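You operate a simulated robot arm through the tools that you are given. There is no shell and no other tool.

Carry out the task below with a simulated robot arm. There is one attempt and no reset: what you move stays moved.

Task
Close up: magnifier parked, lamp off, both paint covers closed, lid on the green tin.
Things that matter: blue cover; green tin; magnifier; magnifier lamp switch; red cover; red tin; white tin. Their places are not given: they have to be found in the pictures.

It is judged by the outcome, as a careful person would: the job done as asked, and still so three seconds after it is handed in. It fails if anything else is knocked over, pushed out of place, dropped, spilled or broken. A push-on lid holds only when it is set on centred and level and pressed home; a screw cap is set on level and turned clockwise until tight.

Robot
A 7-joint arm with a fingered hand, fixed in place. Base frame: the origin is on the floor under the middle of its stand, x ahead of it, y to its left, z up; the work surface is at about z = 86. Units: cm, degrees, N and s.
With the tool pointing down near the work surface it reaches from about 20 to 80 cm from the base axis. Its first joint turns from -166.0 to 166.0 degrees. Payload 4.9 kg.
Tool frame: the origin (TCP) lies between the finger pads and is the grasp point; the fingertips stand 3.2 cm ahead of it; z points along the fingers, y is the line along which they close. The gripper opens to 19.2 cm; its body begins 8.9 cm behind the TCP. The gripper is a hand of 3 fingers: y runs from the thumb to the fingers, the wrist lies at [0, 0, -26.7] in the tool frame, and closing takes about 1.5 s.
Orientation is that of the tool frame in the base frame, as a unit quaternion [w, x, y, z]. With the fingers straight down and closing along the base's y, the tool's x points along the base's -x, its y along +y and its z along -z.

Tools
- The arm moves only by the tool servo_tool. Its argument "targets" is a list of rows, each an object of numbers (a shift or turn left out is 0, a gripper value left out holds the last): "dx", "dy", "dz": the shift along the tool's x, y, z in cm; "wx", "wy", "wz": the turn, a rotation vector about the tool's x, y, z in degrees. In form: [{"dx": .., "dy": .., "dz": .., "wx": .., "wy": .., "wz": ..}, ...]. A call has 1 to 20 rows; each row is the pose to reach, as a shift and turn from the pose commanded when the call began, along the tool's axes at that moment. "gripper" is the gripper command, from -1 (shut) to 1 (fully open), values between in proportion, set as the call begins (left out, the last holds). Each row takes 0.2 s and may step no farther than 5 cm and 8.6 degrees from the row before; otherwise, or with a gripper value out of range, the whole call is refused. Where a pose cannot be reached the arm comes as near as it can. A force on the tool above 70 N (or 10 N above the force at the start of the call, whichever is more), or a blocked arm, ends the call early, and 0.2 s more pass. Each finger travels about 15.3 cm/s and halts on what it meets, pressing with about 28 N; the grip force reading is that of the motor and also rises with nothing between the fingers. The clock runs only during rows and for 0.2 s after the last one: add rows that repeat a pose to give the fingers time. The reply holds the time, the measured pose of the TCP, the force on the tool along the base axes, the opening and the grip force, in the units named above and with some noise, with the torque about the TCP (base axes, N m) and any sound that the robot's microphone picked up.
- Cameras (640 x 400 px; columns grow to the right, rows downward): "scene" is fixed at [4.98, 49.91, 161.82]; the picture's right is [-0.26, -0.97, 0.00], its down [-0.84, 0.23, -0.49] and it looks along [0.47, -0.13, -0.87] (base axes); focal length 318 px, centre (320, 200). "wrist" rides on the gripper at [8, -4.6, -11.3] in the tool frame; the picture's right is [0.50, 0.87, 0.00], its down [-0.67, 0.39, -0.63] and it looks along [-0.55, 0.32, 0.78] (tool axes); focal length 226 px, centre (320, 200).
- camera(camera): a new picture of that camera. No time passes.
- finger_targets(finger1, finger2, thumb_bend): sets how far each is bent, from 0 (flat) to 1 (curled in); at 0.3 the hand is open as for a grip, at 0.7 the pads meet at the TCP. One left out holds its place. A second passes; each finger stops where it meets its share of the squeeze, and holds until it gets a number again. A gripper value or a shape takes the hand back. It gives what a move gives, with no picture; readings hold the bend of each and the force on the fingers (four entries, about 0 where the hand has none), thumb and palm.
- hand_shape(shape): the hand has 3 fingers and takes this shape, open, in about a second: jaw (thumb against the fingers, like two jaws); tri (thumb and two fingers); tip (a fingertip pinch); poke (one finger out to press); point (the index stretched); flat (the hand flat); cup (the hand cupped); fist (a fist). The gripper value then closes the fingers along that shape, each until it touches; the sizes above hold for jaw. It gives what a move gives, with no picture.
- locate(camera, pixels): for up to 12 pixels [column, row] of the newest picture of that camera ("zoom" is the newest enlarged one), the place [x, y, z] in the base frame of the surface seen there, good to about 0.3 cm. No time passes.
- enlarge(camera, box): a new picture of the part [left, top, right, bottom] of that camera's present view, enlarged. No time passes.
- close_job(): hands the job in; it is judged then, once.

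Leave the gripper open and the arm clear of the work at the hand-in unless told otherwise.

The tools are called after "Emit:" as a command line: name --argument value ..., lists and objects as JSON in quotes. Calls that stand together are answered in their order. servo_tool: Moves the arm, as the interface text tells. Its arguments: {"type":"object","properties":{"targets":{"type":"array"},"gripper":{"type":"number"}},"required":["targets"]} The other tools are called the same way: hand_shape (shape) gives the hand a shape; finger_targets (finger1, finger2, thumb_bend) moves the fingers one by one; camera (camera) takes a picture; locate (camera, pixels) gives the place of the surface under pixels of a picture; enlarge (camera, box) takes an enlarged picture of a part of a camera's view; close_job () hands the job in.

At the start:

```text
clock: 0.0
position: [42.58, 39.05, 123.17]
ee_rot: [0.0, 0.0, 1.0, -0.001]
contact_force: [0.0, 0.2, 0.4]
moment: [-0.04, 0.02, 0.03]
finger_gap: 19.2
grasp_force: 0.2
shape: jaw
bend: [0.3, 0.3, 0.3]
finger forces: [0.0, 0.1, 0.0, 0.1, 0.0, 0.0]
```

scene: 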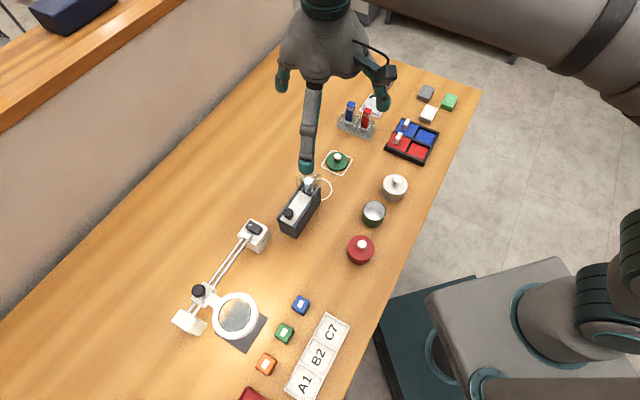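
wrist: 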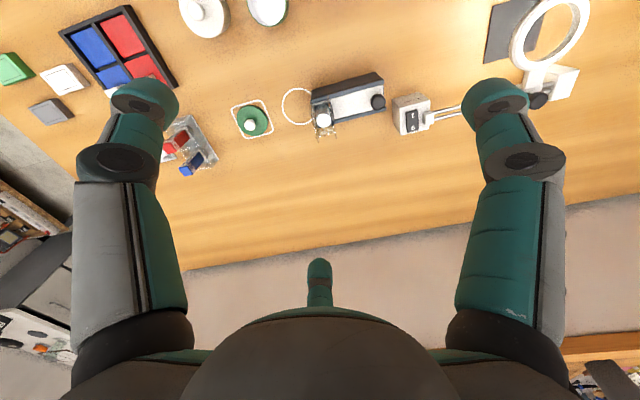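

I'll start by looking closer at the scene: the magnifier at about (220,300), its base with switch at (254,232), the paint tray at (412,142), the tins at (373,213), (395,187), (361,249), and the green lid at (337,160).

Emit:
enlarge --camera "scene" --box '[160, 200, 320, 360]'

Emit:
enlarge --camera "scene" --box '[320, 70, 480, 270]'

```text
2.50 times, centred on (240, 280) of scene
```

zoom: 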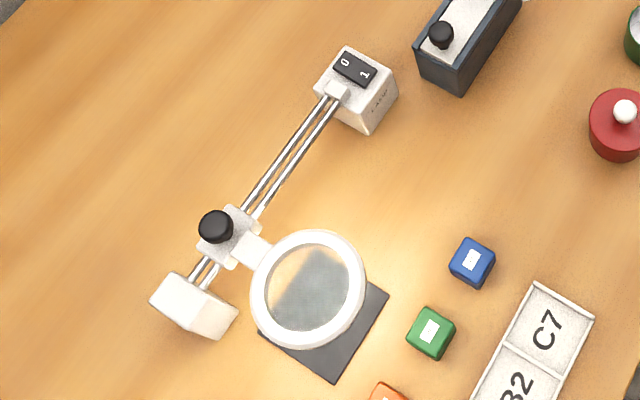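

```text
2.00 times, centred on (400, 170) of scene
```

zoom: 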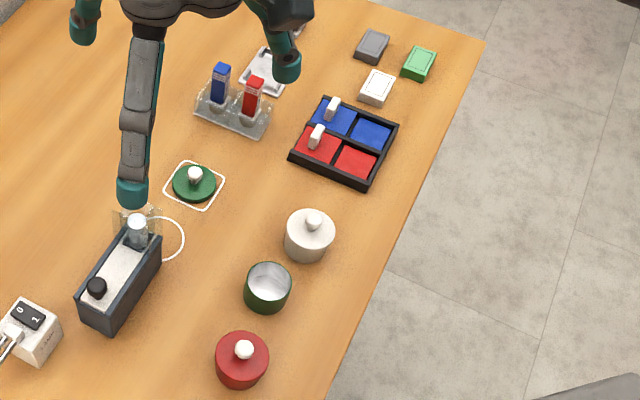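

The magnifier rides on two rails between a switch box and an end block. I need to see which way is "parked" and what the tray covers look like, so I enlarge more tightly.

Emit:
enlarge --camera "scene" --box '[230, 210, 280, 260]'

Emit:
enlarge --camera "scene" --box '[165, 270, 275, 360]'

Emit:
enlarge --camera "scene" --box '[380, 110, 450, 170]'

Emit:
enlarge --camera "wrist" --box '[380, 0, 600, 150]'

```text
8.00 times, centred on (255, 235) of scene
```

zoom: 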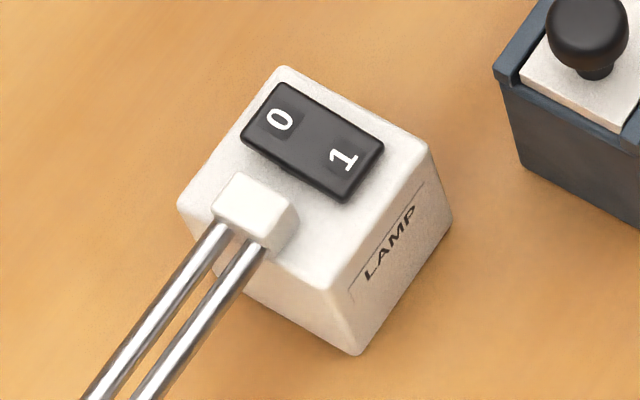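

```text
4.44 times, centred on (220, 315) of scene
```

zoom: 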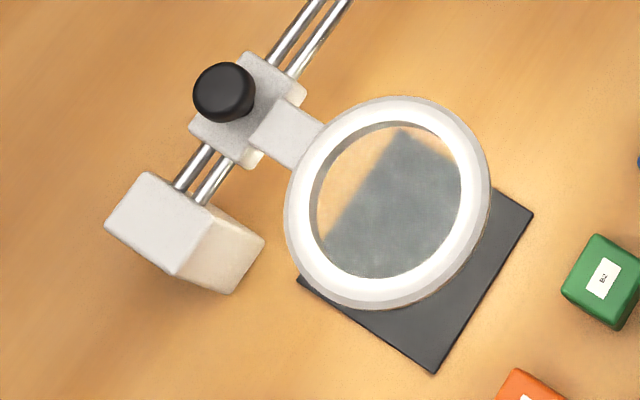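

```text
6.67 times, centred on (415, 140) of scene
```

zoom: 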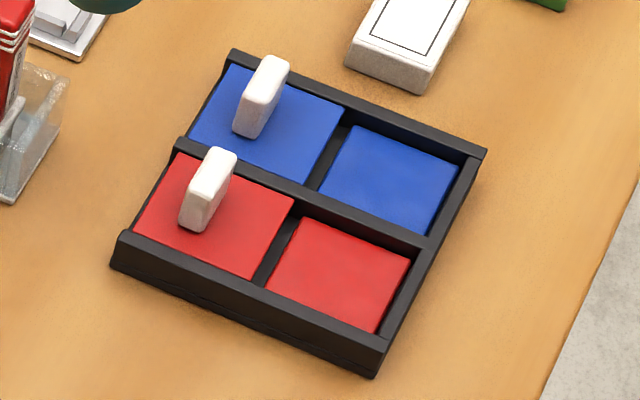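

```text
2.67 times, centred on (490, 75) of wrist
```

zoom: 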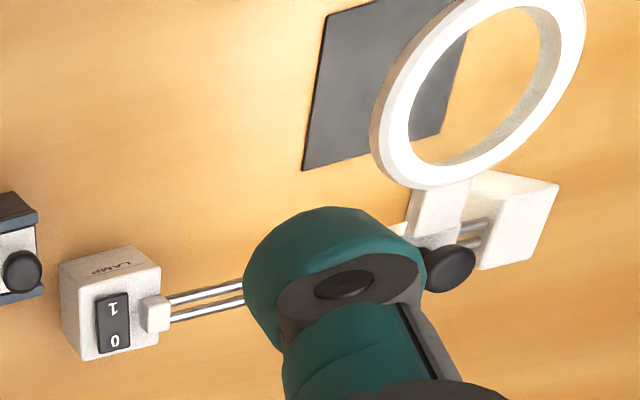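

Covers are sliding plates with white tabs, wells are open at the right. The rocker is at "0/1" and its lamp is on. Next I measure places on the scene picture.

Emit:
camera --camera "scene"

Emit:
locate --camera "scene" --pixels '[[254, 229], [238, 246], [197, 291], [188, 320], [238, 316], [215, 313], [258, 316], [240, 350], [264, 322], [225, 262], [290, 212], [302, 300]]'

Emit:
locate --camera "scene" --pixels '[[373, 212], [395, 180], [361, 243], [337, 158], [337, 168], [399, 139], [407, 124], [412, 150], [428, 138], [403, 143], [411, 127], [392, 150]]'

```text
taken
```

scene: 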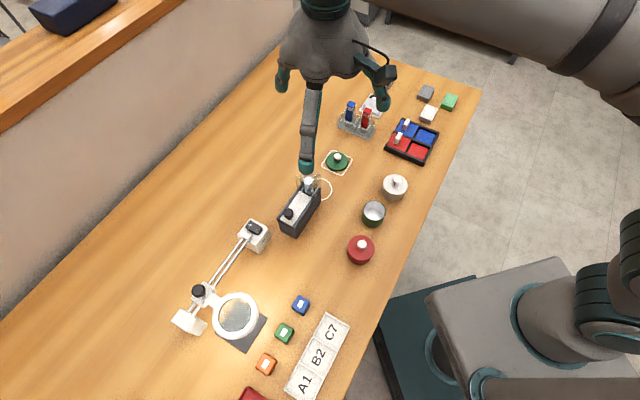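

```text
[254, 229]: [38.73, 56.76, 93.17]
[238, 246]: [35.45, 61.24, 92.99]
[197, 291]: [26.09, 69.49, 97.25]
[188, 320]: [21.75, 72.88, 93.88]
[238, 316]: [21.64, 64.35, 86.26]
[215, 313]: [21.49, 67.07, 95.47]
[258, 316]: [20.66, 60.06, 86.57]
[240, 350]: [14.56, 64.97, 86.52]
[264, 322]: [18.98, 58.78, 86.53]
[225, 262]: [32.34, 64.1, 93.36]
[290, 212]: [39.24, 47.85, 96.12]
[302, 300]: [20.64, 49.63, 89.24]
```

```text
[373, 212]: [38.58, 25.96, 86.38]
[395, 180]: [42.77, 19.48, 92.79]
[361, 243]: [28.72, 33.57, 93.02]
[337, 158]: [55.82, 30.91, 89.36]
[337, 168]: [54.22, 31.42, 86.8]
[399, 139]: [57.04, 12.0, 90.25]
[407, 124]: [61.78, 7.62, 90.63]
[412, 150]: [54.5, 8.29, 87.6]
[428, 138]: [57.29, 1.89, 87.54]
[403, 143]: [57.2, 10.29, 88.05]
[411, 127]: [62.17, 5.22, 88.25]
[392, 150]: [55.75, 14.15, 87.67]
```

Rails run from the lamp box (38.7,56.8) to the end block (21.8,72.9); carriage at (26,69.5). I want a closer look from the wrist camera at the magnifier before deciding which end is the park; I move high above the table to about (22,45).

Emit:
servo_tool --targets '[{"dx": 4, "dy": 1}, {"dx": 8, "dy": 2}, {"dx": 12, "dy": 3}, {"dx": 16, "dy": 4}, {"dx": 20, "dy": 5}, {"dx": 20, "dy": 5}]'

Emit:
camera --camera "wrist"

Emit:
camera --camera "scene"

```text
clock: 1.4
position: [22.56, 44.05, 123.2]
ee_rot: [-0.001, 0.0, 1.0, 0.002]
contact_force: [-0.4, -0.4, -0.5]
moment: [-0.04, 0.0, -0.02]
finger_gap: 19.19
grasp_force: 0.1
shape: jaw
bend: [0.3, 0.3, 0.3]
finger forces: [0.0, 0.1, 0.0, 0.1, 0.0, 0.1]
```

```text
taken
```

wrist: 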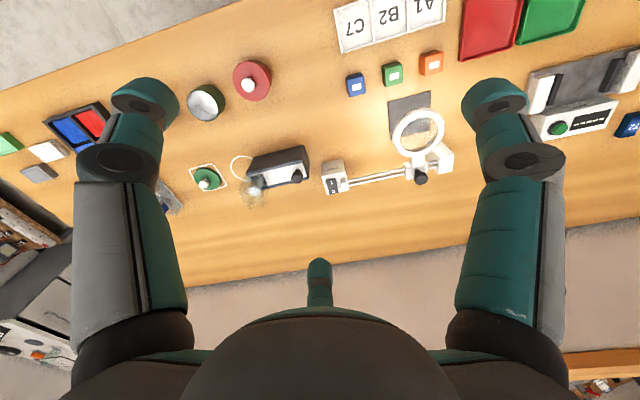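

```text
taken
```

scene: 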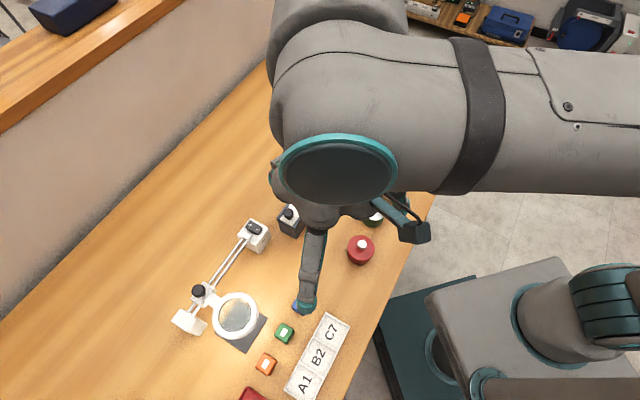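

The wrist view now shows the whole magnifier at (380,160). I enlarge it to look for a park mark.

Emit:
enlarge --camera "wrist" --box '[310, 80, 470, 200]'

Emit:
enlarge --camera "wrist" --box '[170, 40, 330, 220]'

```text
3.33 times, centred on (390, 140) of wrist
```

zoom: 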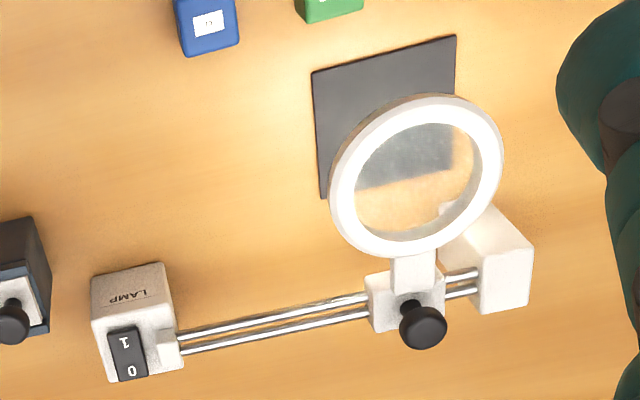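

```text
2.22 times, centred on (250, 130) of wrist
```

zoom: 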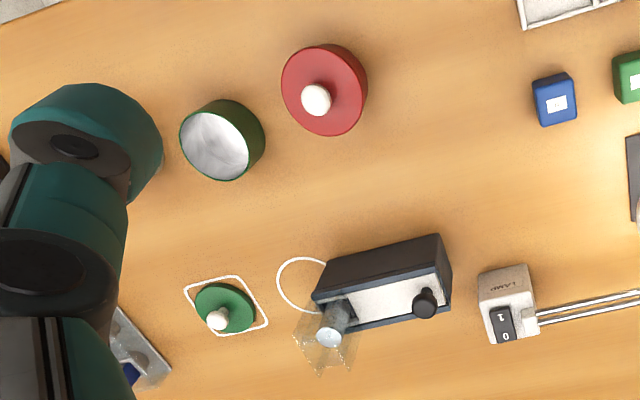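

The mat marks the working position at the end-block side; the free end by the lamp box is the park. I'll do the lamp switch first. I put the hand in poke shape up here and see where the fingertip is.

Emit:
hand_shape --shape "poke"

Emit:
camera --camera "wrist"

Emit:
enlarge --camera "scene" --box '[240, 130, 460, 330]'

```text
clock: 2.3
position: [22.66, 44.1, 123.18]
ee_rot: [0.0, 0.0, 1.0, 0.0]
contact_force: [0.3, 0.4, 0.1]
moment: [0.01, 0.01, 0.02]
finger_gap: 0.0
grasp_force: 0.1
shape: poke
bend: [1.0, 1.0, 0.91]
finger forces: [0.0, 0.0, 0.0, 0.0, 0.0, 0.1]
```

```text
taken
```

wrist: 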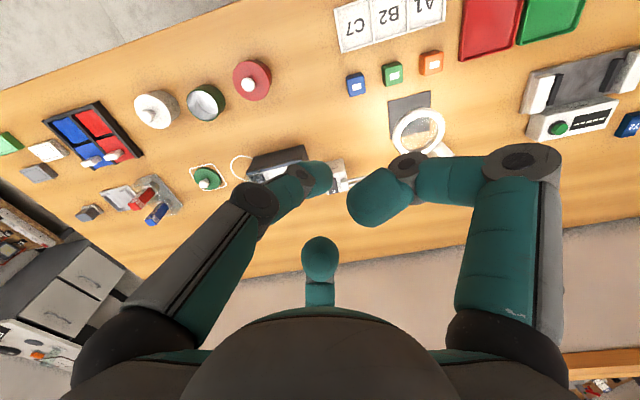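

```text
2.00 times, centred on (350, 230) of scene
```

zoom: 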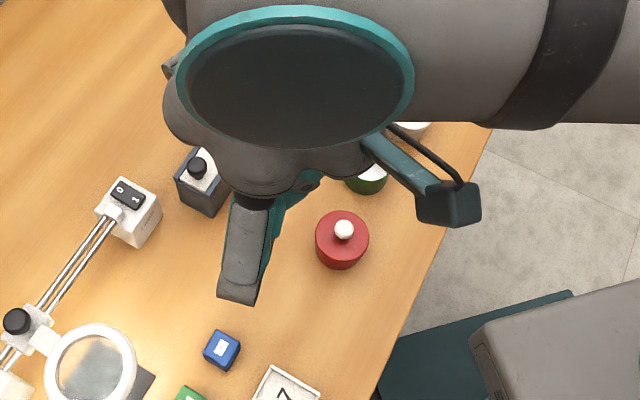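

I locate the fingertips in the wrist picture: thumb tip near (318,175), right finger tip near (370,205), back finger near (320,258).

Emit:
locate --camera "wrist" --pixels '[[318, 165], [325, 180], [318, 185], [300, 180], [355, 205], [370, 180], [375, 215], [345, 210], [320, 245], [320, 265], [320, 275], [515, 155]]'

Emit:
finger_targets --finger1 1.0 --finger2 1.0 --thumb_bend 0.6

Emit:
camera --camera "wrist"

```text
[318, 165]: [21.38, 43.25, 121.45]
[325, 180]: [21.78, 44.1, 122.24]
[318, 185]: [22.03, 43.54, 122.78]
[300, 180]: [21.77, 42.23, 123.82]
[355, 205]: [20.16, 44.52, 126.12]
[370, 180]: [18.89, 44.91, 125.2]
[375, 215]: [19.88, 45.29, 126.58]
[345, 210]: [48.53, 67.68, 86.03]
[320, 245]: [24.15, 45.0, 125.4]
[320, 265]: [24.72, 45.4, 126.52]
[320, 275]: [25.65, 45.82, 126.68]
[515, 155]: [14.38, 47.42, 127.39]
```

```text
clock: 3.3
position: [22.69, 44.1, 123.24]
ee_rot: [0.0, 0.0, 1.0, 0.0]
contact_force: [0.0, -0.2, 0.0]
moment: [0.0, -0.02, -0.02]
finger_gap: 3.7
grasp_force: 0.0
shape: fingers
bend: [0.98, 0.98, 0.6]
finger forces: [0.0, 0.1, 0.0, 0.1, 0.0, 0.0]
```

```text
taken
```

wrist: 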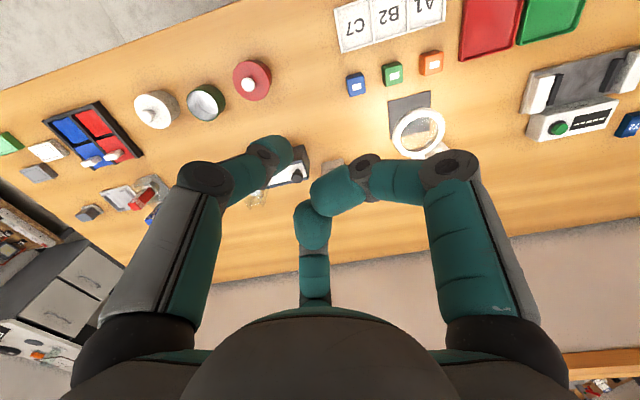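

I measure the thumb tip now (about (272,150)) and the others.

Emit:
locate --camera "wrist" --pixels '[[270, 140], [265, 150], [280, 150], [285, 160], [205, 180], [335, 180], [345, 200], [320, 190], [310, 225], [312, 245], [365, 160], [450, 165]]'

Emit:
enlarge --camera "wrist" --box '[160, 100, 480, 300]'

Emit:
enlarge --camera "scene" --box '[240, 130, 460, 330]'

```text
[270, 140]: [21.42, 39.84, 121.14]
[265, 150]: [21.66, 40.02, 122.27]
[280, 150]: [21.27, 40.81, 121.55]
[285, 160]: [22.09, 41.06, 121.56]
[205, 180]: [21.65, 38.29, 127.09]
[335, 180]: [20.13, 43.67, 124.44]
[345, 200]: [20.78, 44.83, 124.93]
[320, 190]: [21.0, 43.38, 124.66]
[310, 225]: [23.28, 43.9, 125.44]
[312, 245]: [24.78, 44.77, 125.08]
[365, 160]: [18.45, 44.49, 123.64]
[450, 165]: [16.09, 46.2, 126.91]
```

```text
2.00 times, centred on (320, 200) of wrist
```

zoom: 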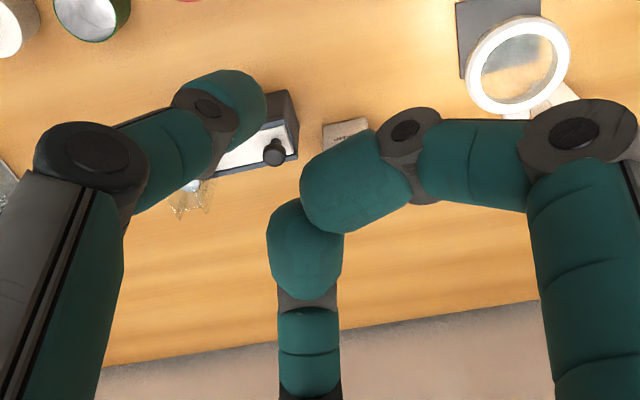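

```text
2.00 times, centred on (350, 230) of scene
```

zoom: 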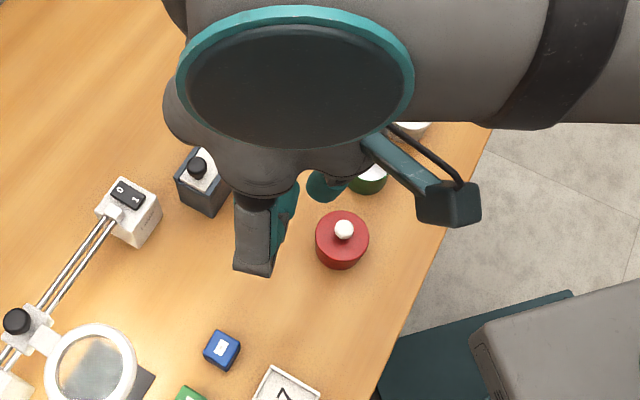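

The poke finger's tip hangs only slightly below the curled ones. I check how the "point" shape looks.

Emit:
hand_shape --shape "point"

Emit:
camera --camera "wrist"

Emit:
camera --camera "scene"

```text
clock: 4.2
position: [22.62, 44.19, 123.31]
ee_rot: [0.0, -0.001, 1.0, 0.0]
contact_force: [0.4, -0.2, -0.4]
moment: [-0.01, 0.01, 0.03]
finger_gap: 18.46
grasp_force: 0.0
shape: point
bend: [0.7, 1.0, 0.82]
finger forces: [0.1, 0.0, 0.0, 0.1, 0.1, 0.1]
```

```text
taken
```

wrist: 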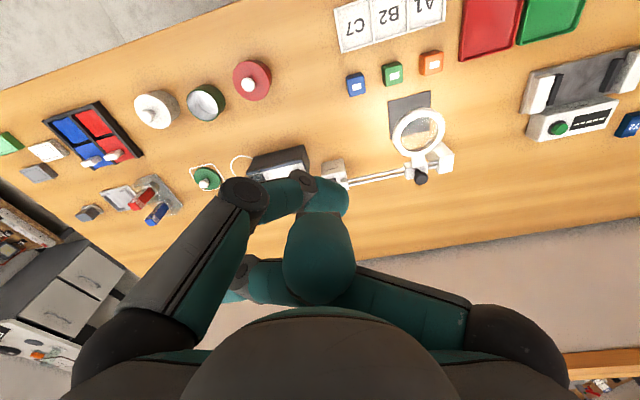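

```text
taken
```

scene: 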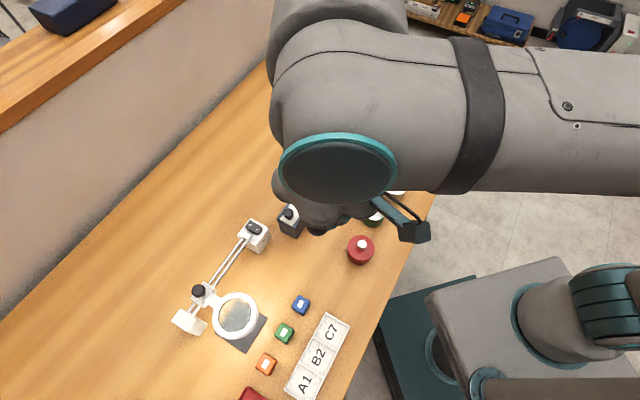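

I locate the hand points in this point shape.

Emit:
locate --camera "wrist" --pixels '[[320, 185], [335, 205], [318, 225], [318, 260], [318, 290], [345, 260], [290, 260], [245, 280], [235, 295], [380, 285], [245, 195], [305, 183]]'

Emit:
enlarge --camera "wrist" --box '[160, 140, 480, 340]'

```text
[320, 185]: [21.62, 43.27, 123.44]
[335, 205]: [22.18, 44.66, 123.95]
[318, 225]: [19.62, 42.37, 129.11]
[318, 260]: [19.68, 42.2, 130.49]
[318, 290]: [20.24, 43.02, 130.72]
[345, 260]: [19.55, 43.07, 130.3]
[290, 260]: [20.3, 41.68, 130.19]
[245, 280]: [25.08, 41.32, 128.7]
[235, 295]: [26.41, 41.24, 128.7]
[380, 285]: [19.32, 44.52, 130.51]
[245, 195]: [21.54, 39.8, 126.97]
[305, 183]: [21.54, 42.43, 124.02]
```

```text
2.00 times, centred on (320, 240) of wrist
```

zoom: 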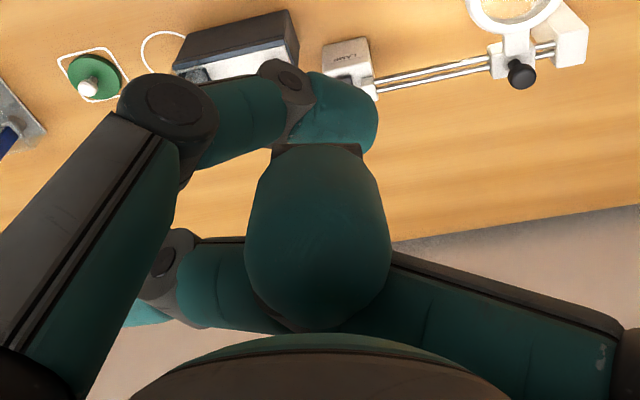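

The thumb stays the usable pressing finger. I set both fingers curled and the thumb at 0.45 and check how far its tip hangs below the rest; at the same time I measure the rocker's "0" and "1" halves in an enlarged scene view.

Emit:
finger_targets --finger1 1.0 --finger2 1.0 --thumb_bend 0.45

Emit:
enlarge --camera "scene" --box '[230, 210, 280, 260]'

Emit:
locate --camera "zoom" --pixels '[[280, 120], [345, 158], [312, 140], [285, 75], [425, 145], [330, 280], [195, 200], [255, 205], [215, 230], [255, 250], [380, 150], [260, 130]]'

Emit:
camera --camera "wrist"

```text
clock: 5.2
position: [22.63, 43.97, 123.24]
ee_rot: [0.001, 0.0, 1.0, 0.0]
contact_force: [0.3, -0.3, 0.7]
moment: [0.0, -0.02, -0.02]
finger_gap: 9.8
grasp_force: 0.1
shape: fingers
bend: [1.0, 0.97, 0.45]
finger forces: [0.1, 0.1, 0.1, 0.0, 0.0, 0.1]
```

```text
8.00 times, centred on (255, 235) of scene
```

zoom: 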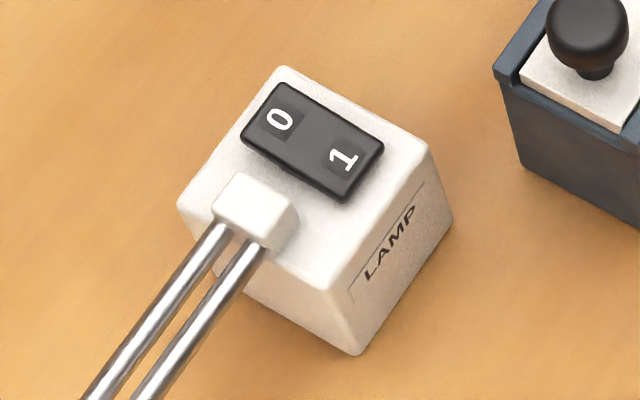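

```text
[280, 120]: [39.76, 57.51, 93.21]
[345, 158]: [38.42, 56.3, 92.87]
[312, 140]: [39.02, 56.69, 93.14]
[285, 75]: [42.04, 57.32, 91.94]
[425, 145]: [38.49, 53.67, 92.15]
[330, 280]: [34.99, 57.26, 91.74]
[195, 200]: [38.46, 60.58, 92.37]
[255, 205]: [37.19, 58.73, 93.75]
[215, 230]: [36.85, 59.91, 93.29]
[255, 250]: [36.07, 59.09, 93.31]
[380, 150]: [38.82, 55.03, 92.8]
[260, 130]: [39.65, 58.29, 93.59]
```

```text
taken
```

wrist: 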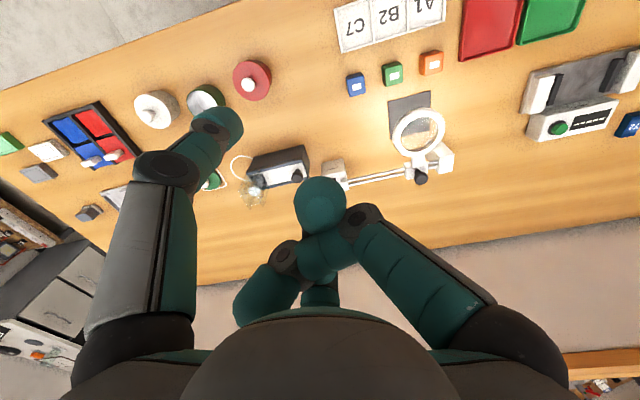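

The "0" half is at about (39.8,57.5,93.2), standing higher than the "1" half. I locate the thumb tip (about (220,122)) and the curled fingers.

Emit:
locate --camera "wrist" --pixels '[[218, 112], [232, 115], [238, 125], [230, 140], [210, 130], [165, 170], [320, 190], [335, 215], [360, 215], [320, 250], [285, 255], [255, 290]]'

Emit:
enlarge --camera "wrist" --box '[100, 80, 420, 320]'

```text
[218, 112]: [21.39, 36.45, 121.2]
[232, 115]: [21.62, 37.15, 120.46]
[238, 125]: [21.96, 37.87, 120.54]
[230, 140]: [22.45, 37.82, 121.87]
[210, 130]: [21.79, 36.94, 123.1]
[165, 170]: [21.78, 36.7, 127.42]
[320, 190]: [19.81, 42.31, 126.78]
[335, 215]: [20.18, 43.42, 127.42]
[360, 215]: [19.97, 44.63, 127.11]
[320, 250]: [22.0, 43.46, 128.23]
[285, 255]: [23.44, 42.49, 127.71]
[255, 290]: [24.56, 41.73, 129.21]
```

```text
1.67 times, centred on (260, 200) of wrist
```

zoom: 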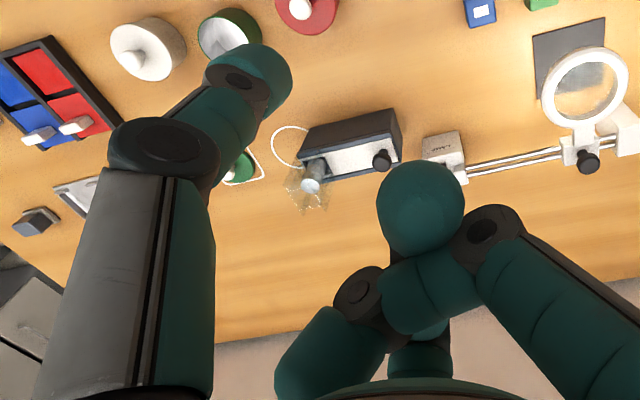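

Now the thumb hangs well below the curled fingers (tip about 6.4 cm to tool −y and 3.3 cm ahead of TCP). Before turning the tool I measure the rail direction, carriage, knob and end block more exactly in an enlarged scene view.

Emit:
enlarge --camera "scene" --box '[160, 230, 270, 350]'

Emit:
locate --camera "zoom" --pixels '[[219, 200], [405, 55], [375, 95], [335, 140], [295, 190], [178, 295], [180, 330], [205, 275], [190, 262], [245, 240], [155, 285], [215, 320]]'

```text
3.33 times, centred on (215, 290) of scene
```

zoom: 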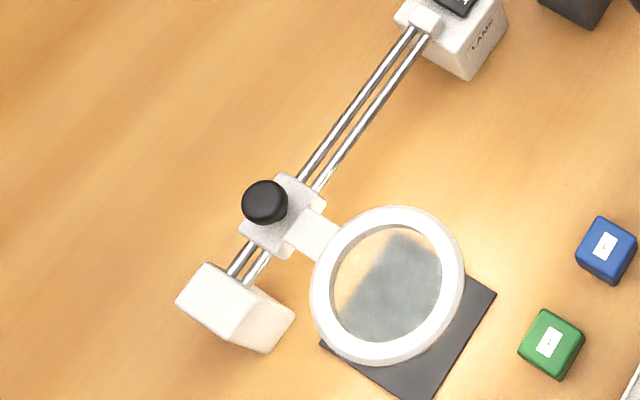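

```text
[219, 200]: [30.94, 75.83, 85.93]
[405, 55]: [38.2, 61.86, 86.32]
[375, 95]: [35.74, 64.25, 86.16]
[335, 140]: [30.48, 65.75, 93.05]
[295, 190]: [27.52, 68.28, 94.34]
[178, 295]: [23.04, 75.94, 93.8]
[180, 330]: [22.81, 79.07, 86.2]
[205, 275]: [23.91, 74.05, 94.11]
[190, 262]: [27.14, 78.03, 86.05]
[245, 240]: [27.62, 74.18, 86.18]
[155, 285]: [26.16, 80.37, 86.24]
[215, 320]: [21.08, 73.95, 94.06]
```

I mark the right pixels now: knob top (265,197), carriage corners, end block top, rails.

Emit:
locate --camera "zoom" --pixels '[[265, 195], [245, 203], [285, 200], [264, 183], [266, 220], [290, 228], [256, 236], [312, 190], [318, 195], [216, 290], [240, 275], [203, 268]]'

Emit:
locate --camera "zoom" --pixels '[[240, 262], [258, 270], [310, 165], [325, 172], [360, 108], [350, 118], [400, 50], [412, 55], [425, 22], [395, 290], [395, 213], [320, 300]]'

```text
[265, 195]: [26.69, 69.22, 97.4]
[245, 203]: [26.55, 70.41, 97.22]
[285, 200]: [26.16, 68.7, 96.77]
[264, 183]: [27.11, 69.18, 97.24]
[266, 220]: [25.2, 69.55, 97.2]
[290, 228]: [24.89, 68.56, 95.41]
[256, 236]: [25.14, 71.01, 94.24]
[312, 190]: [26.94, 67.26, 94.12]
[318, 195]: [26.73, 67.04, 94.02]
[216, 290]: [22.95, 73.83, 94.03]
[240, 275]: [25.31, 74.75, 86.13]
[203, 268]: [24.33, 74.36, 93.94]
```

```text
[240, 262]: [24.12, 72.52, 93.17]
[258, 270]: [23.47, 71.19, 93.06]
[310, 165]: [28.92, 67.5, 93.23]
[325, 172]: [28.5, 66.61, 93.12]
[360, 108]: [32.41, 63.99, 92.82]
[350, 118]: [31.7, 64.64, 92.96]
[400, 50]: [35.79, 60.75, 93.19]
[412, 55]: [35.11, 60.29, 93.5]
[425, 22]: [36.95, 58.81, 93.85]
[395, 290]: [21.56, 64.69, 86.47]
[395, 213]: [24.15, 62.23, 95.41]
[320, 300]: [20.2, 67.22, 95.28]
```

Rail heading is about −44° (from end block to lamp box), knob centre (26.4,69.45), radius ~1, top 97.4. I turn the tool so the thumb side faces along the rail toward the lamp box and move to a spot above the rocker (TCP about (35.4,62.2,110)), so the thumb tip hangs over the "0" half.

Emit:
servo_tool --targets '[{"dx": -1.6, "dy": 2.3, "dz": 1.0, "wz": -5.7}, {"dx": -3.2, "dy": 4.6, "dz": 2.5, "wz": -11.4}, {"dx": -4.8, "dy": 6.9, "dz": 4, "wz": -17.2}, {"dx": -6.4, "dy": 9.1, "dz": 6, "wz": -22.9}, {"dx": -8.0, "dy": 11.4, "dz": 8, "wz": -28.6}, {"dx": -9.6, "dy": 13.7, "dz": 10, "wz": -34.3}, {"dx": -11.2, "dy": 16, "dz": 12, "wz": -40.1}, {"dx": -12.73, "dy": 18.2, "dz": 13.2, "wz": -45.8}, {"dx": -12.73, "dy": 18.2, "dz": 13.2, "wz": -45.8}]'

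Emit:
camera --camera "wrist"

Emit:
camera --camera "scene"

```text
clock: 7.2
position: [35.29, 62.34, 109.87]
ee_rot: [0.0, -0.389, 0.921, 0.0]
contact_force: [0.7, -0.4, 0.5]
moment: [-0.02, 0.02, 0.02]
finger_gap: 9.78
grasp_force: 0.1
shape: fingers
bend: [1.0, 0.97, 0.45]
finger forces: [0.1, 0.0, 0.1, 0.0, 0.1, 0.1]
```

```text
taken
```

wrist: 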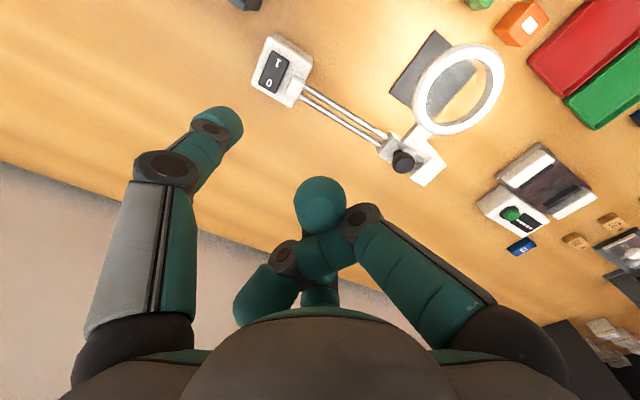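

```text
taken
```

scene: 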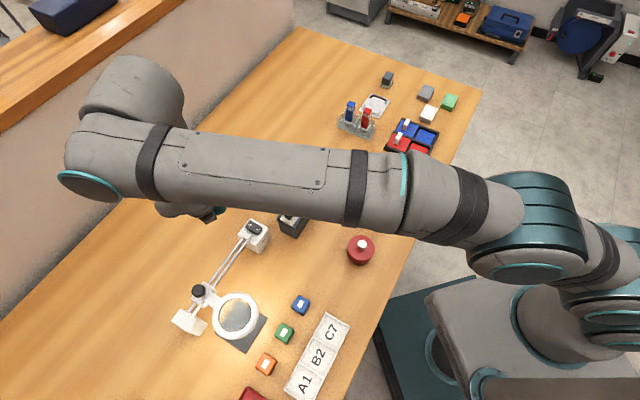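

The tool's −y now points along the rail. I check the thumb tip's place and the arm's lie.

Emit:
locate --camera "wrist" --pixels '[[220, 112], [232, 115], [238, 125], [236, 138], [215, 125], [270, 80], [277, 62], [400, 160], [300, 88]]'

Emit:
enlarge --camera "wrist" --box '[180, 20, 340, 160]'

```text
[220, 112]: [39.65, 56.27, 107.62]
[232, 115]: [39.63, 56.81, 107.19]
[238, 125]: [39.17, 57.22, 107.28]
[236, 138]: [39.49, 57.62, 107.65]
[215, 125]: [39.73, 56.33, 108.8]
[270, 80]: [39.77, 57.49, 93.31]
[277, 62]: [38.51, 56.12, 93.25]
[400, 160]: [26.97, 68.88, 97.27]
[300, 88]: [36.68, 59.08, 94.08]
```

```text
2.86 times, centred on (260, 90) of wrist
```

zoom: 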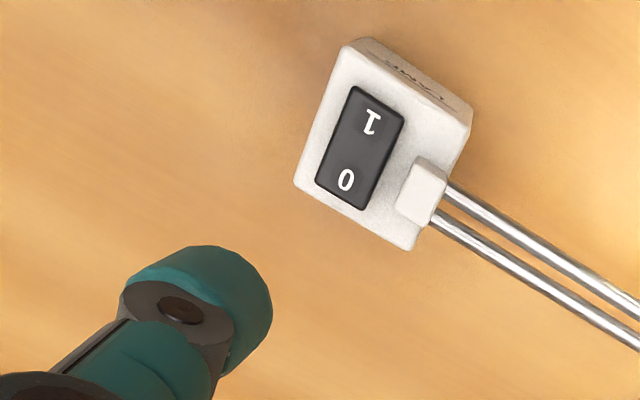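

The thumb tip is about 6.9 cm from TCP along the rail heading, so it is 0.35 cm past the target. I correct that and lower 9 cm, stopping well above the rocker.

Emit:
servo_tool --targets '[{"dy": 0.36, "dz": 2}, {"dy": 0.36, "dz": 4.5}, {"dy": 0.36, "dz": 7}, {"dy": 0.36, "dz": 9.5}, {"dy": 0.36, "dz": 10.5}, {"dy": 0.36, "dz": 10.5}]'

Emit:
camera --camera "wrist"

Emit:
enlarge --camera "wrist" --box '[160, 40, 320, 180]'

Emit:
enlarge --camera "scene" --box '[180, 180, 300, 300]'

```text
clock: 8.6
position: [35.28, 62.54, 99.52]
ee_rot: [0.0, -0.39, 0.921, -0.001]
contact_force: [-0.1, -0.5, -0.5]
moment: [-0.02, 0.01, -0.01]
finger_gap: 9.8
grasp_force: 0.1
shape: fingers
bend: [1.0, 0.97, 0.45]
finger forces: [0.1, 0.1, 0.0, 0.0, 0.0, 0.0]
```

```text
taken
```

wrist: 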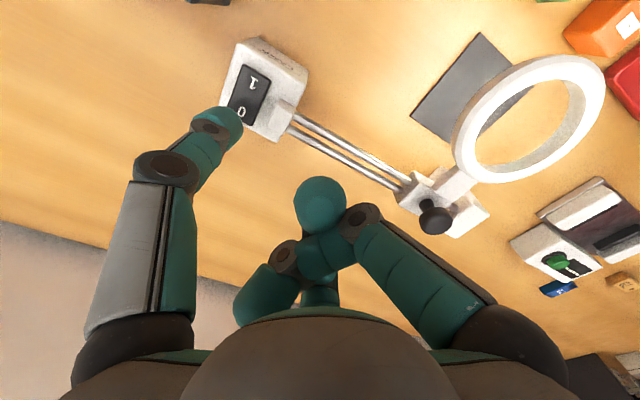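

```text
2.86 times, centred on (240, 110) of wrist
```

zoom: 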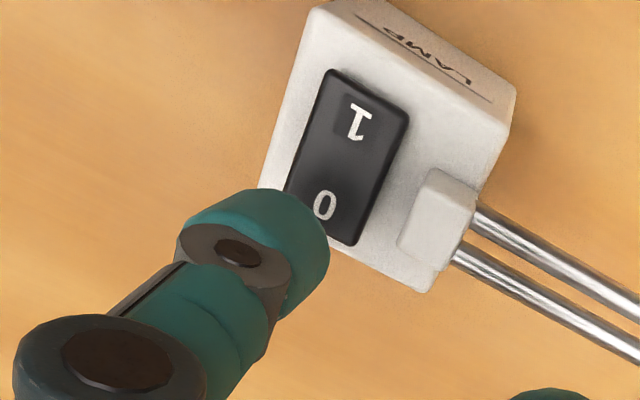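

```text
3.33 times, centred on (240, 240) of scene
```

zoom: 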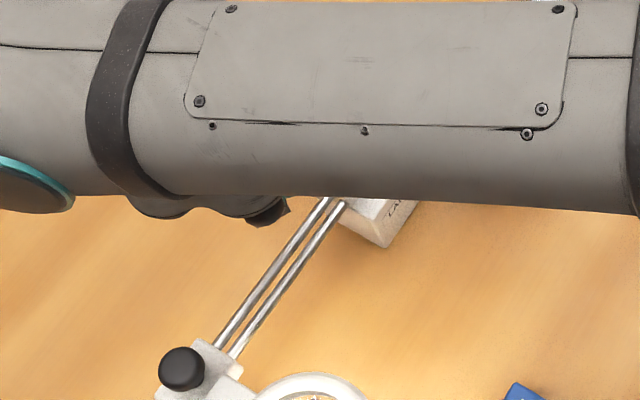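

The projection puts the "0" mark under the tip after 3 cm more. I lower in small steps and watch force and sound.

Emit:
servo_tool --targets '[{"dz": 0.8}, {"dz": 1.6}, {"dz": 2.2}, {"dz": 2.6}, {"dz": 2.6}]'

Emit:
enlarge --camera "wrist" --box '[160, 40, 320, 180]'

```text
clock: 9.8
position: [35.16, 62.69, 97.19]
ee_rot: [0.001, -0.389, 0.921, 0.0]
contact_force: [-2.3, 1.4, 11.8]
moment: [-0.65, -0.57, -0.01]
finger_gap: 9.81
grasp_force: 6.3
shape: fingers
bend: [1.0, 0.97, 0.45]
finger forces: [0.0, 0.0, 0.2, 0.0, 11.5, 0.1]
heard: click
```

```text
2.86 times, centred on (240, 110) of wrist
```

zoom: 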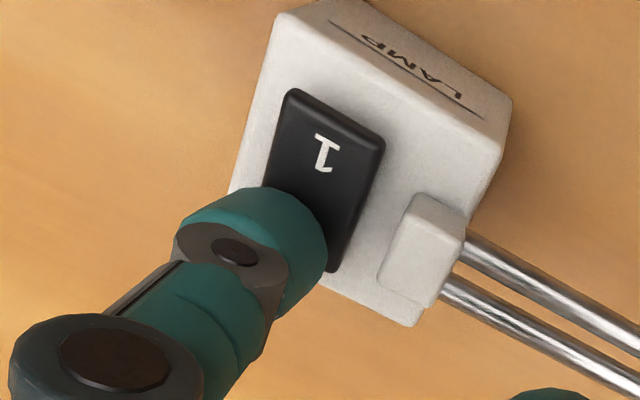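

A click was heard at 11.8 N and the rocker appears tilted to "0". I back off upward and check the lamp.

Emit:
servo_tool --targets '[{"dz": -1}, {"dz": -3}, {"dz": -6}, {"dz": -8}, {"dz": -8}]'

Emit:
camera --camera "wrist"

Emit:
enlarge --camera "wrist" --box '[220, 20, 540, 220]'

```text
clock: 11.0
position: [35.16, 62.67, 104.74]
ee_rot: [0.0, -0.389, 0.921, 0.0]
contact_force: [-0.1, -1.1, -0.2]
moment: [-0.01, -0.01, 0.0]
finger_gap: 9.79
grasp_force: 0.0
shape: fingers
bend: [1.0, 0.97, 0.45]
finger forces: [0.0, 0.0, 0.0, 0.0, 0.1, 0.0]
```

```text
taken
```

wrist: 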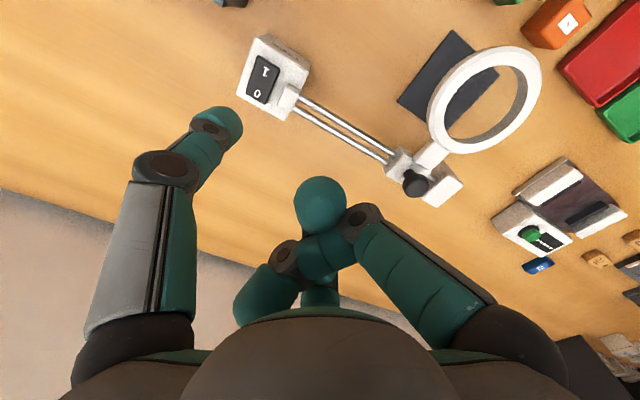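

```text
2.00 times, centred on (380, 120) of wrist
```

zoom: 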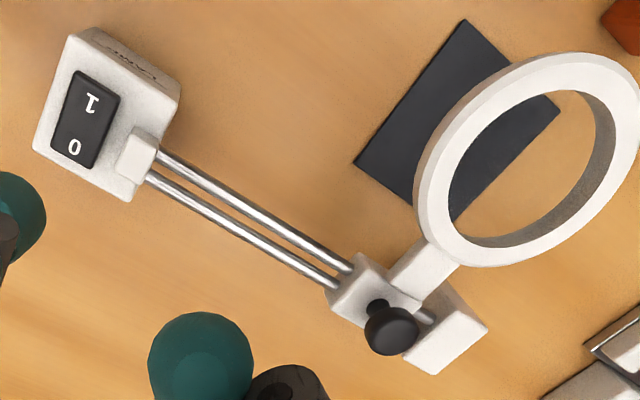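

The lamp is off: the ring's glow and the lit patch are gone. Next the magnifier; I re-measure the knob, carriage, rail and stub from this closer view.

Emit:
locate --camera "zoom" --pixels '[[390, 322], [392, 345], [415, 328], [378, 305], [157, 157], [150, 178], [345, 272], [330, 285], [355, 255], [330, 310], [460, 340], [420, 315]]'

```text
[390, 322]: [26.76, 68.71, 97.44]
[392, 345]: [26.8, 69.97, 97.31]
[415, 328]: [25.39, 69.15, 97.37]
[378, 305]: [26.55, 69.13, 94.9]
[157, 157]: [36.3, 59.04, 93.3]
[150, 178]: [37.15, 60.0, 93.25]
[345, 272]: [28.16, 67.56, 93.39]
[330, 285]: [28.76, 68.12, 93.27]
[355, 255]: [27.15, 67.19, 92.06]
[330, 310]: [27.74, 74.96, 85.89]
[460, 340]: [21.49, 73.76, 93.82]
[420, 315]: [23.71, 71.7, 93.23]
```

I check the heights of the grey device near the end block in the wrist view, since the hand would hover near it.

Emit:
locate --camera "wrist" --pixels '[[510, 230], [528, 232], [550, 245], [545, 180], [590, 205], [560, 165], [620, 215], [600, 260], [540, 267], [490, 75], [450, 200], [500, 205]]'

Emit:
enlarge --camera "wrist" --box '[440, 120, 640, 300]'

```text
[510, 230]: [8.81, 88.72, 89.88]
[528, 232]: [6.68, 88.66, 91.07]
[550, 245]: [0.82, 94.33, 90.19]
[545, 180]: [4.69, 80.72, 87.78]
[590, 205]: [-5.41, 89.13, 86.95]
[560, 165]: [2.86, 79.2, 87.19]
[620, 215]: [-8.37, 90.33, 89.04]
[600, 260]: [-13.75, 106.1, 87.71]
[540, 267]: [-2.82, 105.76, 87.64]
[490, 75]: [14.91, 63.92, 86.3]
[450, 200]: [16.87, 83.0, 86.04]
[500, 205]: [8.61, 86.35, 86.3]
```

```text
2.22 times, centred on (540, 210) of wrist
```

zoom: 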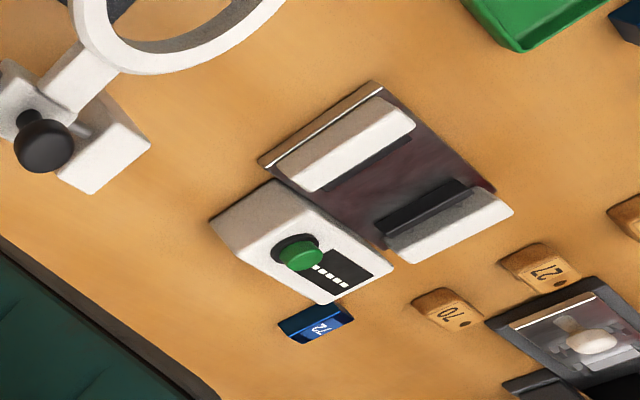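

The nearest device is low (≤91), so hovering at z≥98 is safe. I carry the thumb over the knob, 4 cm above it, to the end-block side of the knob (TCP about (19.3,76.2,104.7)).

Emit:
servo_tool --targets '[{"dx": 0.28, "dy": 4.16}, {"dx": 0.55, "dy": 8.33}, {"dx": 0.83, "dy": 12.5}, {"dx": 1.1, "dy": 16.66}, {"dx": 1.38, "dy": 20.82}, {"dx": 1.38, "dy": 20.82}]'

Emit:
camera --camera "wrist"

Emit:
camera --camera "scene"

```text
clock: 12.4
position: [19.51, 73.88, 104.33]
ee_rot: [0.0, -0.389, 0.921, -0.001]
contact_force: [0.9, 0.1, 0.7]
moment: [0.0, 0.01, 0.01]
finger_gap: 9.79
grasp_force: 0.1
shape: fingers
bend: [1.0, 0.97, 0.45]
finger forces: [0.0, 0.0, 0.0, 0.0, 0.0, 0.0]
out of reach, approached as far as the arm can: row 4, 5, 6
```

```text
taken
```

wrist: 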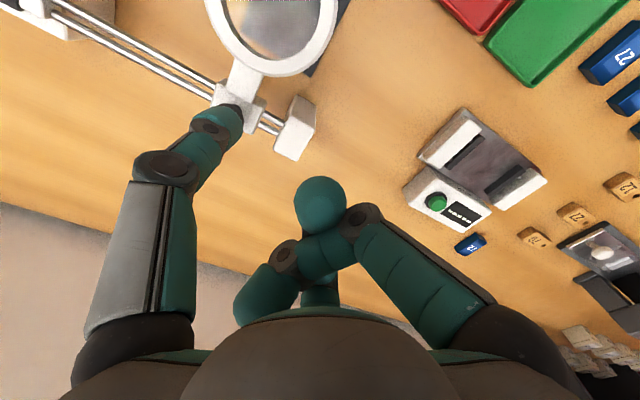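

```text
taken
```

scene: 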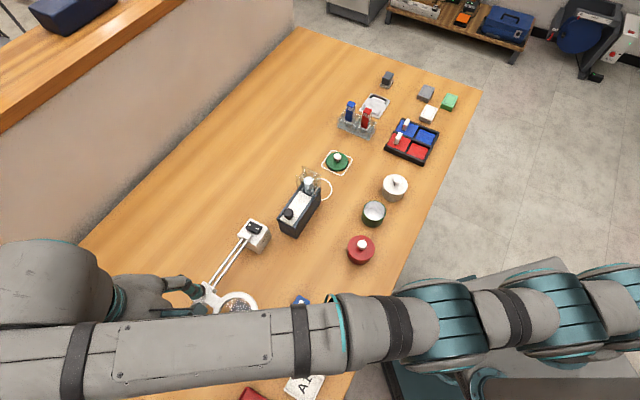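

That spot is out of reach in this orientation. I turn the hand a further 89° so the thumb points away from the robot and TCP comes nearer (about (19.3,66.5)), staying high; then the thumb's side can push the knob.

Emit:
servo_tool --targets '[{"dx": 0.56, "dy": -0.54, "wz": -8.1}, {"dx": 1.11, "dy": -1.07, "wz": -16.2}, {"dx": 1.67, "dy": -1.61, "wz": -24.3}, {"dx": 2.23, "dy": -2.14, "wz": -32.4}, {"dx": 2.79, "dy": -2.68, "wz": -40.5}, {"dx": 3.34, "dy": -3.21, "wz": -48.7}, {"dx": 3.9, "dy": -3.75, "wz": -56.8}, {"dx": 4.46, "dy": -4.28, "wz": -64.9}, {"dx": 5.0, "dy": -4.82, "wz": -73.0}, {"dx": 5.57, "dy": -5.35, "wz": -81.1}, {"dx": 6.13, "dy": -5.89, "wz": -89.2}, {"dx": 6.13, "dy": -5.89, "wz": -89.2}]'

Emit:
camera --camera "wrist"

Emit:
camera --camera "scene"

```text
clock: 15.0
position: [19.34, 65.19, 104.33]
ee_rot: [0.0, 0.924, -0.382, 0.0]
contact_force: [0.1, 0.2, 0.4]
moment: [-0.03, 0.01, -0.03]
finger_gap: 9.8
grasp_force: 0.0
shape: fingers
bend: [1.0, 0.97, 0.45]
finger forces: [0.0, 0.0, 0.0, 0.0, 0.0, 0.0]
```

```text
taken
```

wrist: 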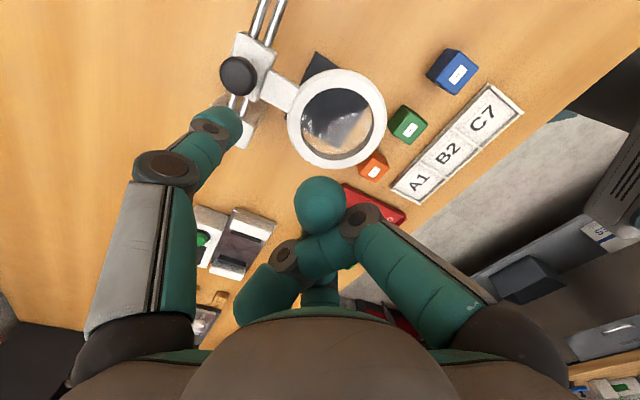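

```text
taken
```

scene: 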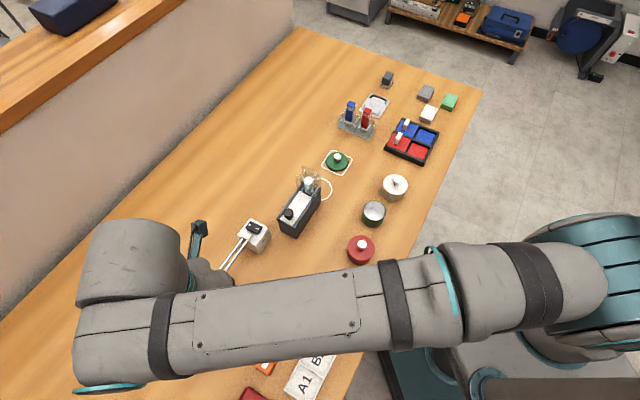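

The turn worked. I shift 0.92 back along the rail and 0.92 outward to centre the thumb behind the knob, and lower 4 cm (tip just below knob-top level at 97).

Emit:
servo_tool --targets '[{"dx": -0.92, "dy": -0.92}, {"dx": -0.92, "dy": -0.92, "dz": 2}, {"dx": -0.92, "dy": -0.92, "dz": 4}, {"dx": -0.92, "dy": -0.92, "dz": 4}]'

Emit:
camera --camera "wrist"

Emit:
enlarge --camera "wrist" --box '[140, 20, 340, 180]'

```text
clock: 16.0
position: [19.39, 66.63, 100.34]
ee_rot: [0.0, 0.924, -0.382, 0.0]
contact_force: [0.7, 0.2, -1.2]
moment: [-0.02, 0.0, 0.0]
finger_gap: 9.81
grasp_force: 0.0
shape: fingers
bend: [1.0, 0.97, 0.45]
finger forces: [0.0, 0.1, 0.0, 0.1, 0.1, 0.0]
```

```text
taken
```

wrist: 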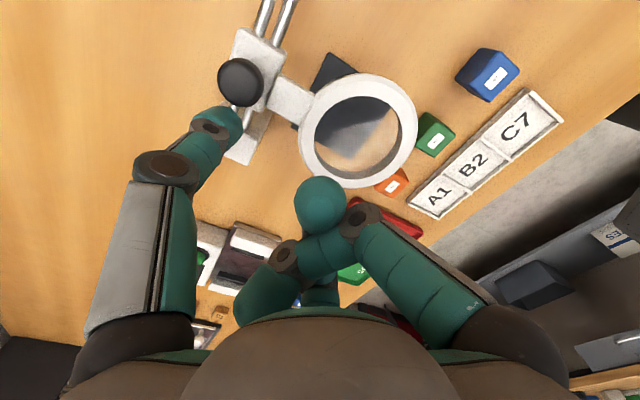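

```text
2.50 times, centred on (240, 100) of wrist
```

zoom: 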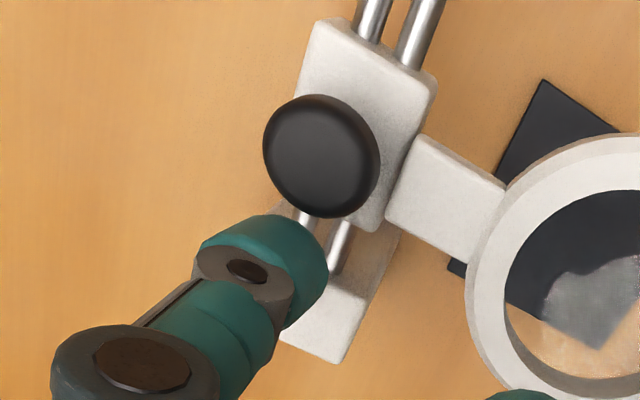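

I measure tip, knob and end block in this close view.

Emit:
locate --camera "zoom" --pixels '[[320, 155], [268, 150], [375, 160], [320, 100], [320, 212], [270, 225], [310, 235], [322, 270], [300, 310], [335, 320], [300, 335], [235, 240]]'

```text
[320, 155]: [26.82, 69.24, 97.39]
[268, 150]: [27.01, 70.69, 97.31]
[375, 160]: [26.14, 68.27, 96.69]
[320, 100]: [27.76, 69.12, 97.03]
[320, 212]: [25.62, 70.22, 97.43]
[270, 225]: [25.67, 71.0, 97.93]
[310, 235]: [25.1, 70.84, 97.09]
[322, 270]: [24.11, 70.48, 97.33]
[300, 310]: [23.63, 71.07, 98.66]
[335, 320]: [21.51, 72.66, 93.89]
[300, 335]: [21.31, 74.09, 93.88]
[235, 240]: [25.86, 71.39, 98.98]
```

The thumb's front face is about 0.45 cm behind the knob and centred on it. I lower 2 cm (tip to z≈95, above the end block's 93.9), then push 3 cm along tool x as a first trial.

Emit:
servo_tool --targets '[{"dx": -0.2, "dz": 1}, {"dx": -0.2, "dz": 2.0}, {"dx": -0.2, "dz": 2.0}, {"dx": 0.4, "dz": 2.0}, {"dx": 1.2, "dz": 2.0}, {"dx": 2.0, "dz": 2.0}, {"dx": 2.8, "dz": 2.0}]'

Emit:
camera --camera "wrist"

Emit:
enlarge --camera "wrist" --box '[140, 0, 340, 180]'

```text
clock: 17.6
position: [21.41, 64.6, 98.23]
ee_rot: [0.001, 0.924, -0.383, 0.0]
contact_force: [-0.9, 0.3, 0.8]
moment: [0.02, 0.02, 0.05]
finger_gap: 9.8
grasp_force: 0.1
shape: fingers
bend: [1.0, 0.97, 0.45]
finger forces: [0.0, 0.1, 0.0, 0.0, 0.5, 0.0]
```

```text
taken
```

wrist: 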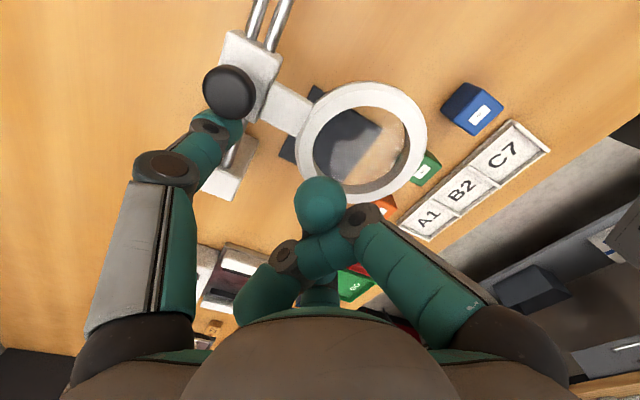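

```text
2.22 times, centred on (240, 90) of wrist
```

zoom: 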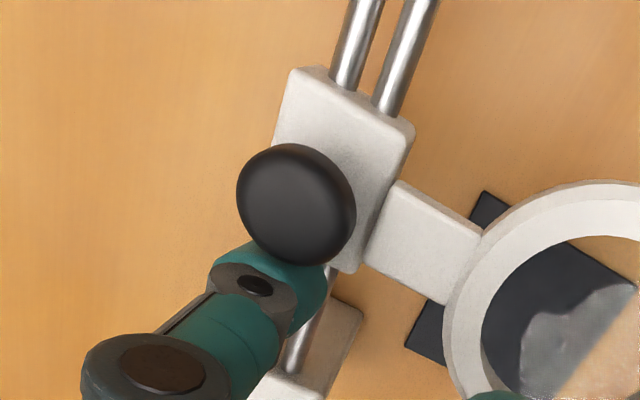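

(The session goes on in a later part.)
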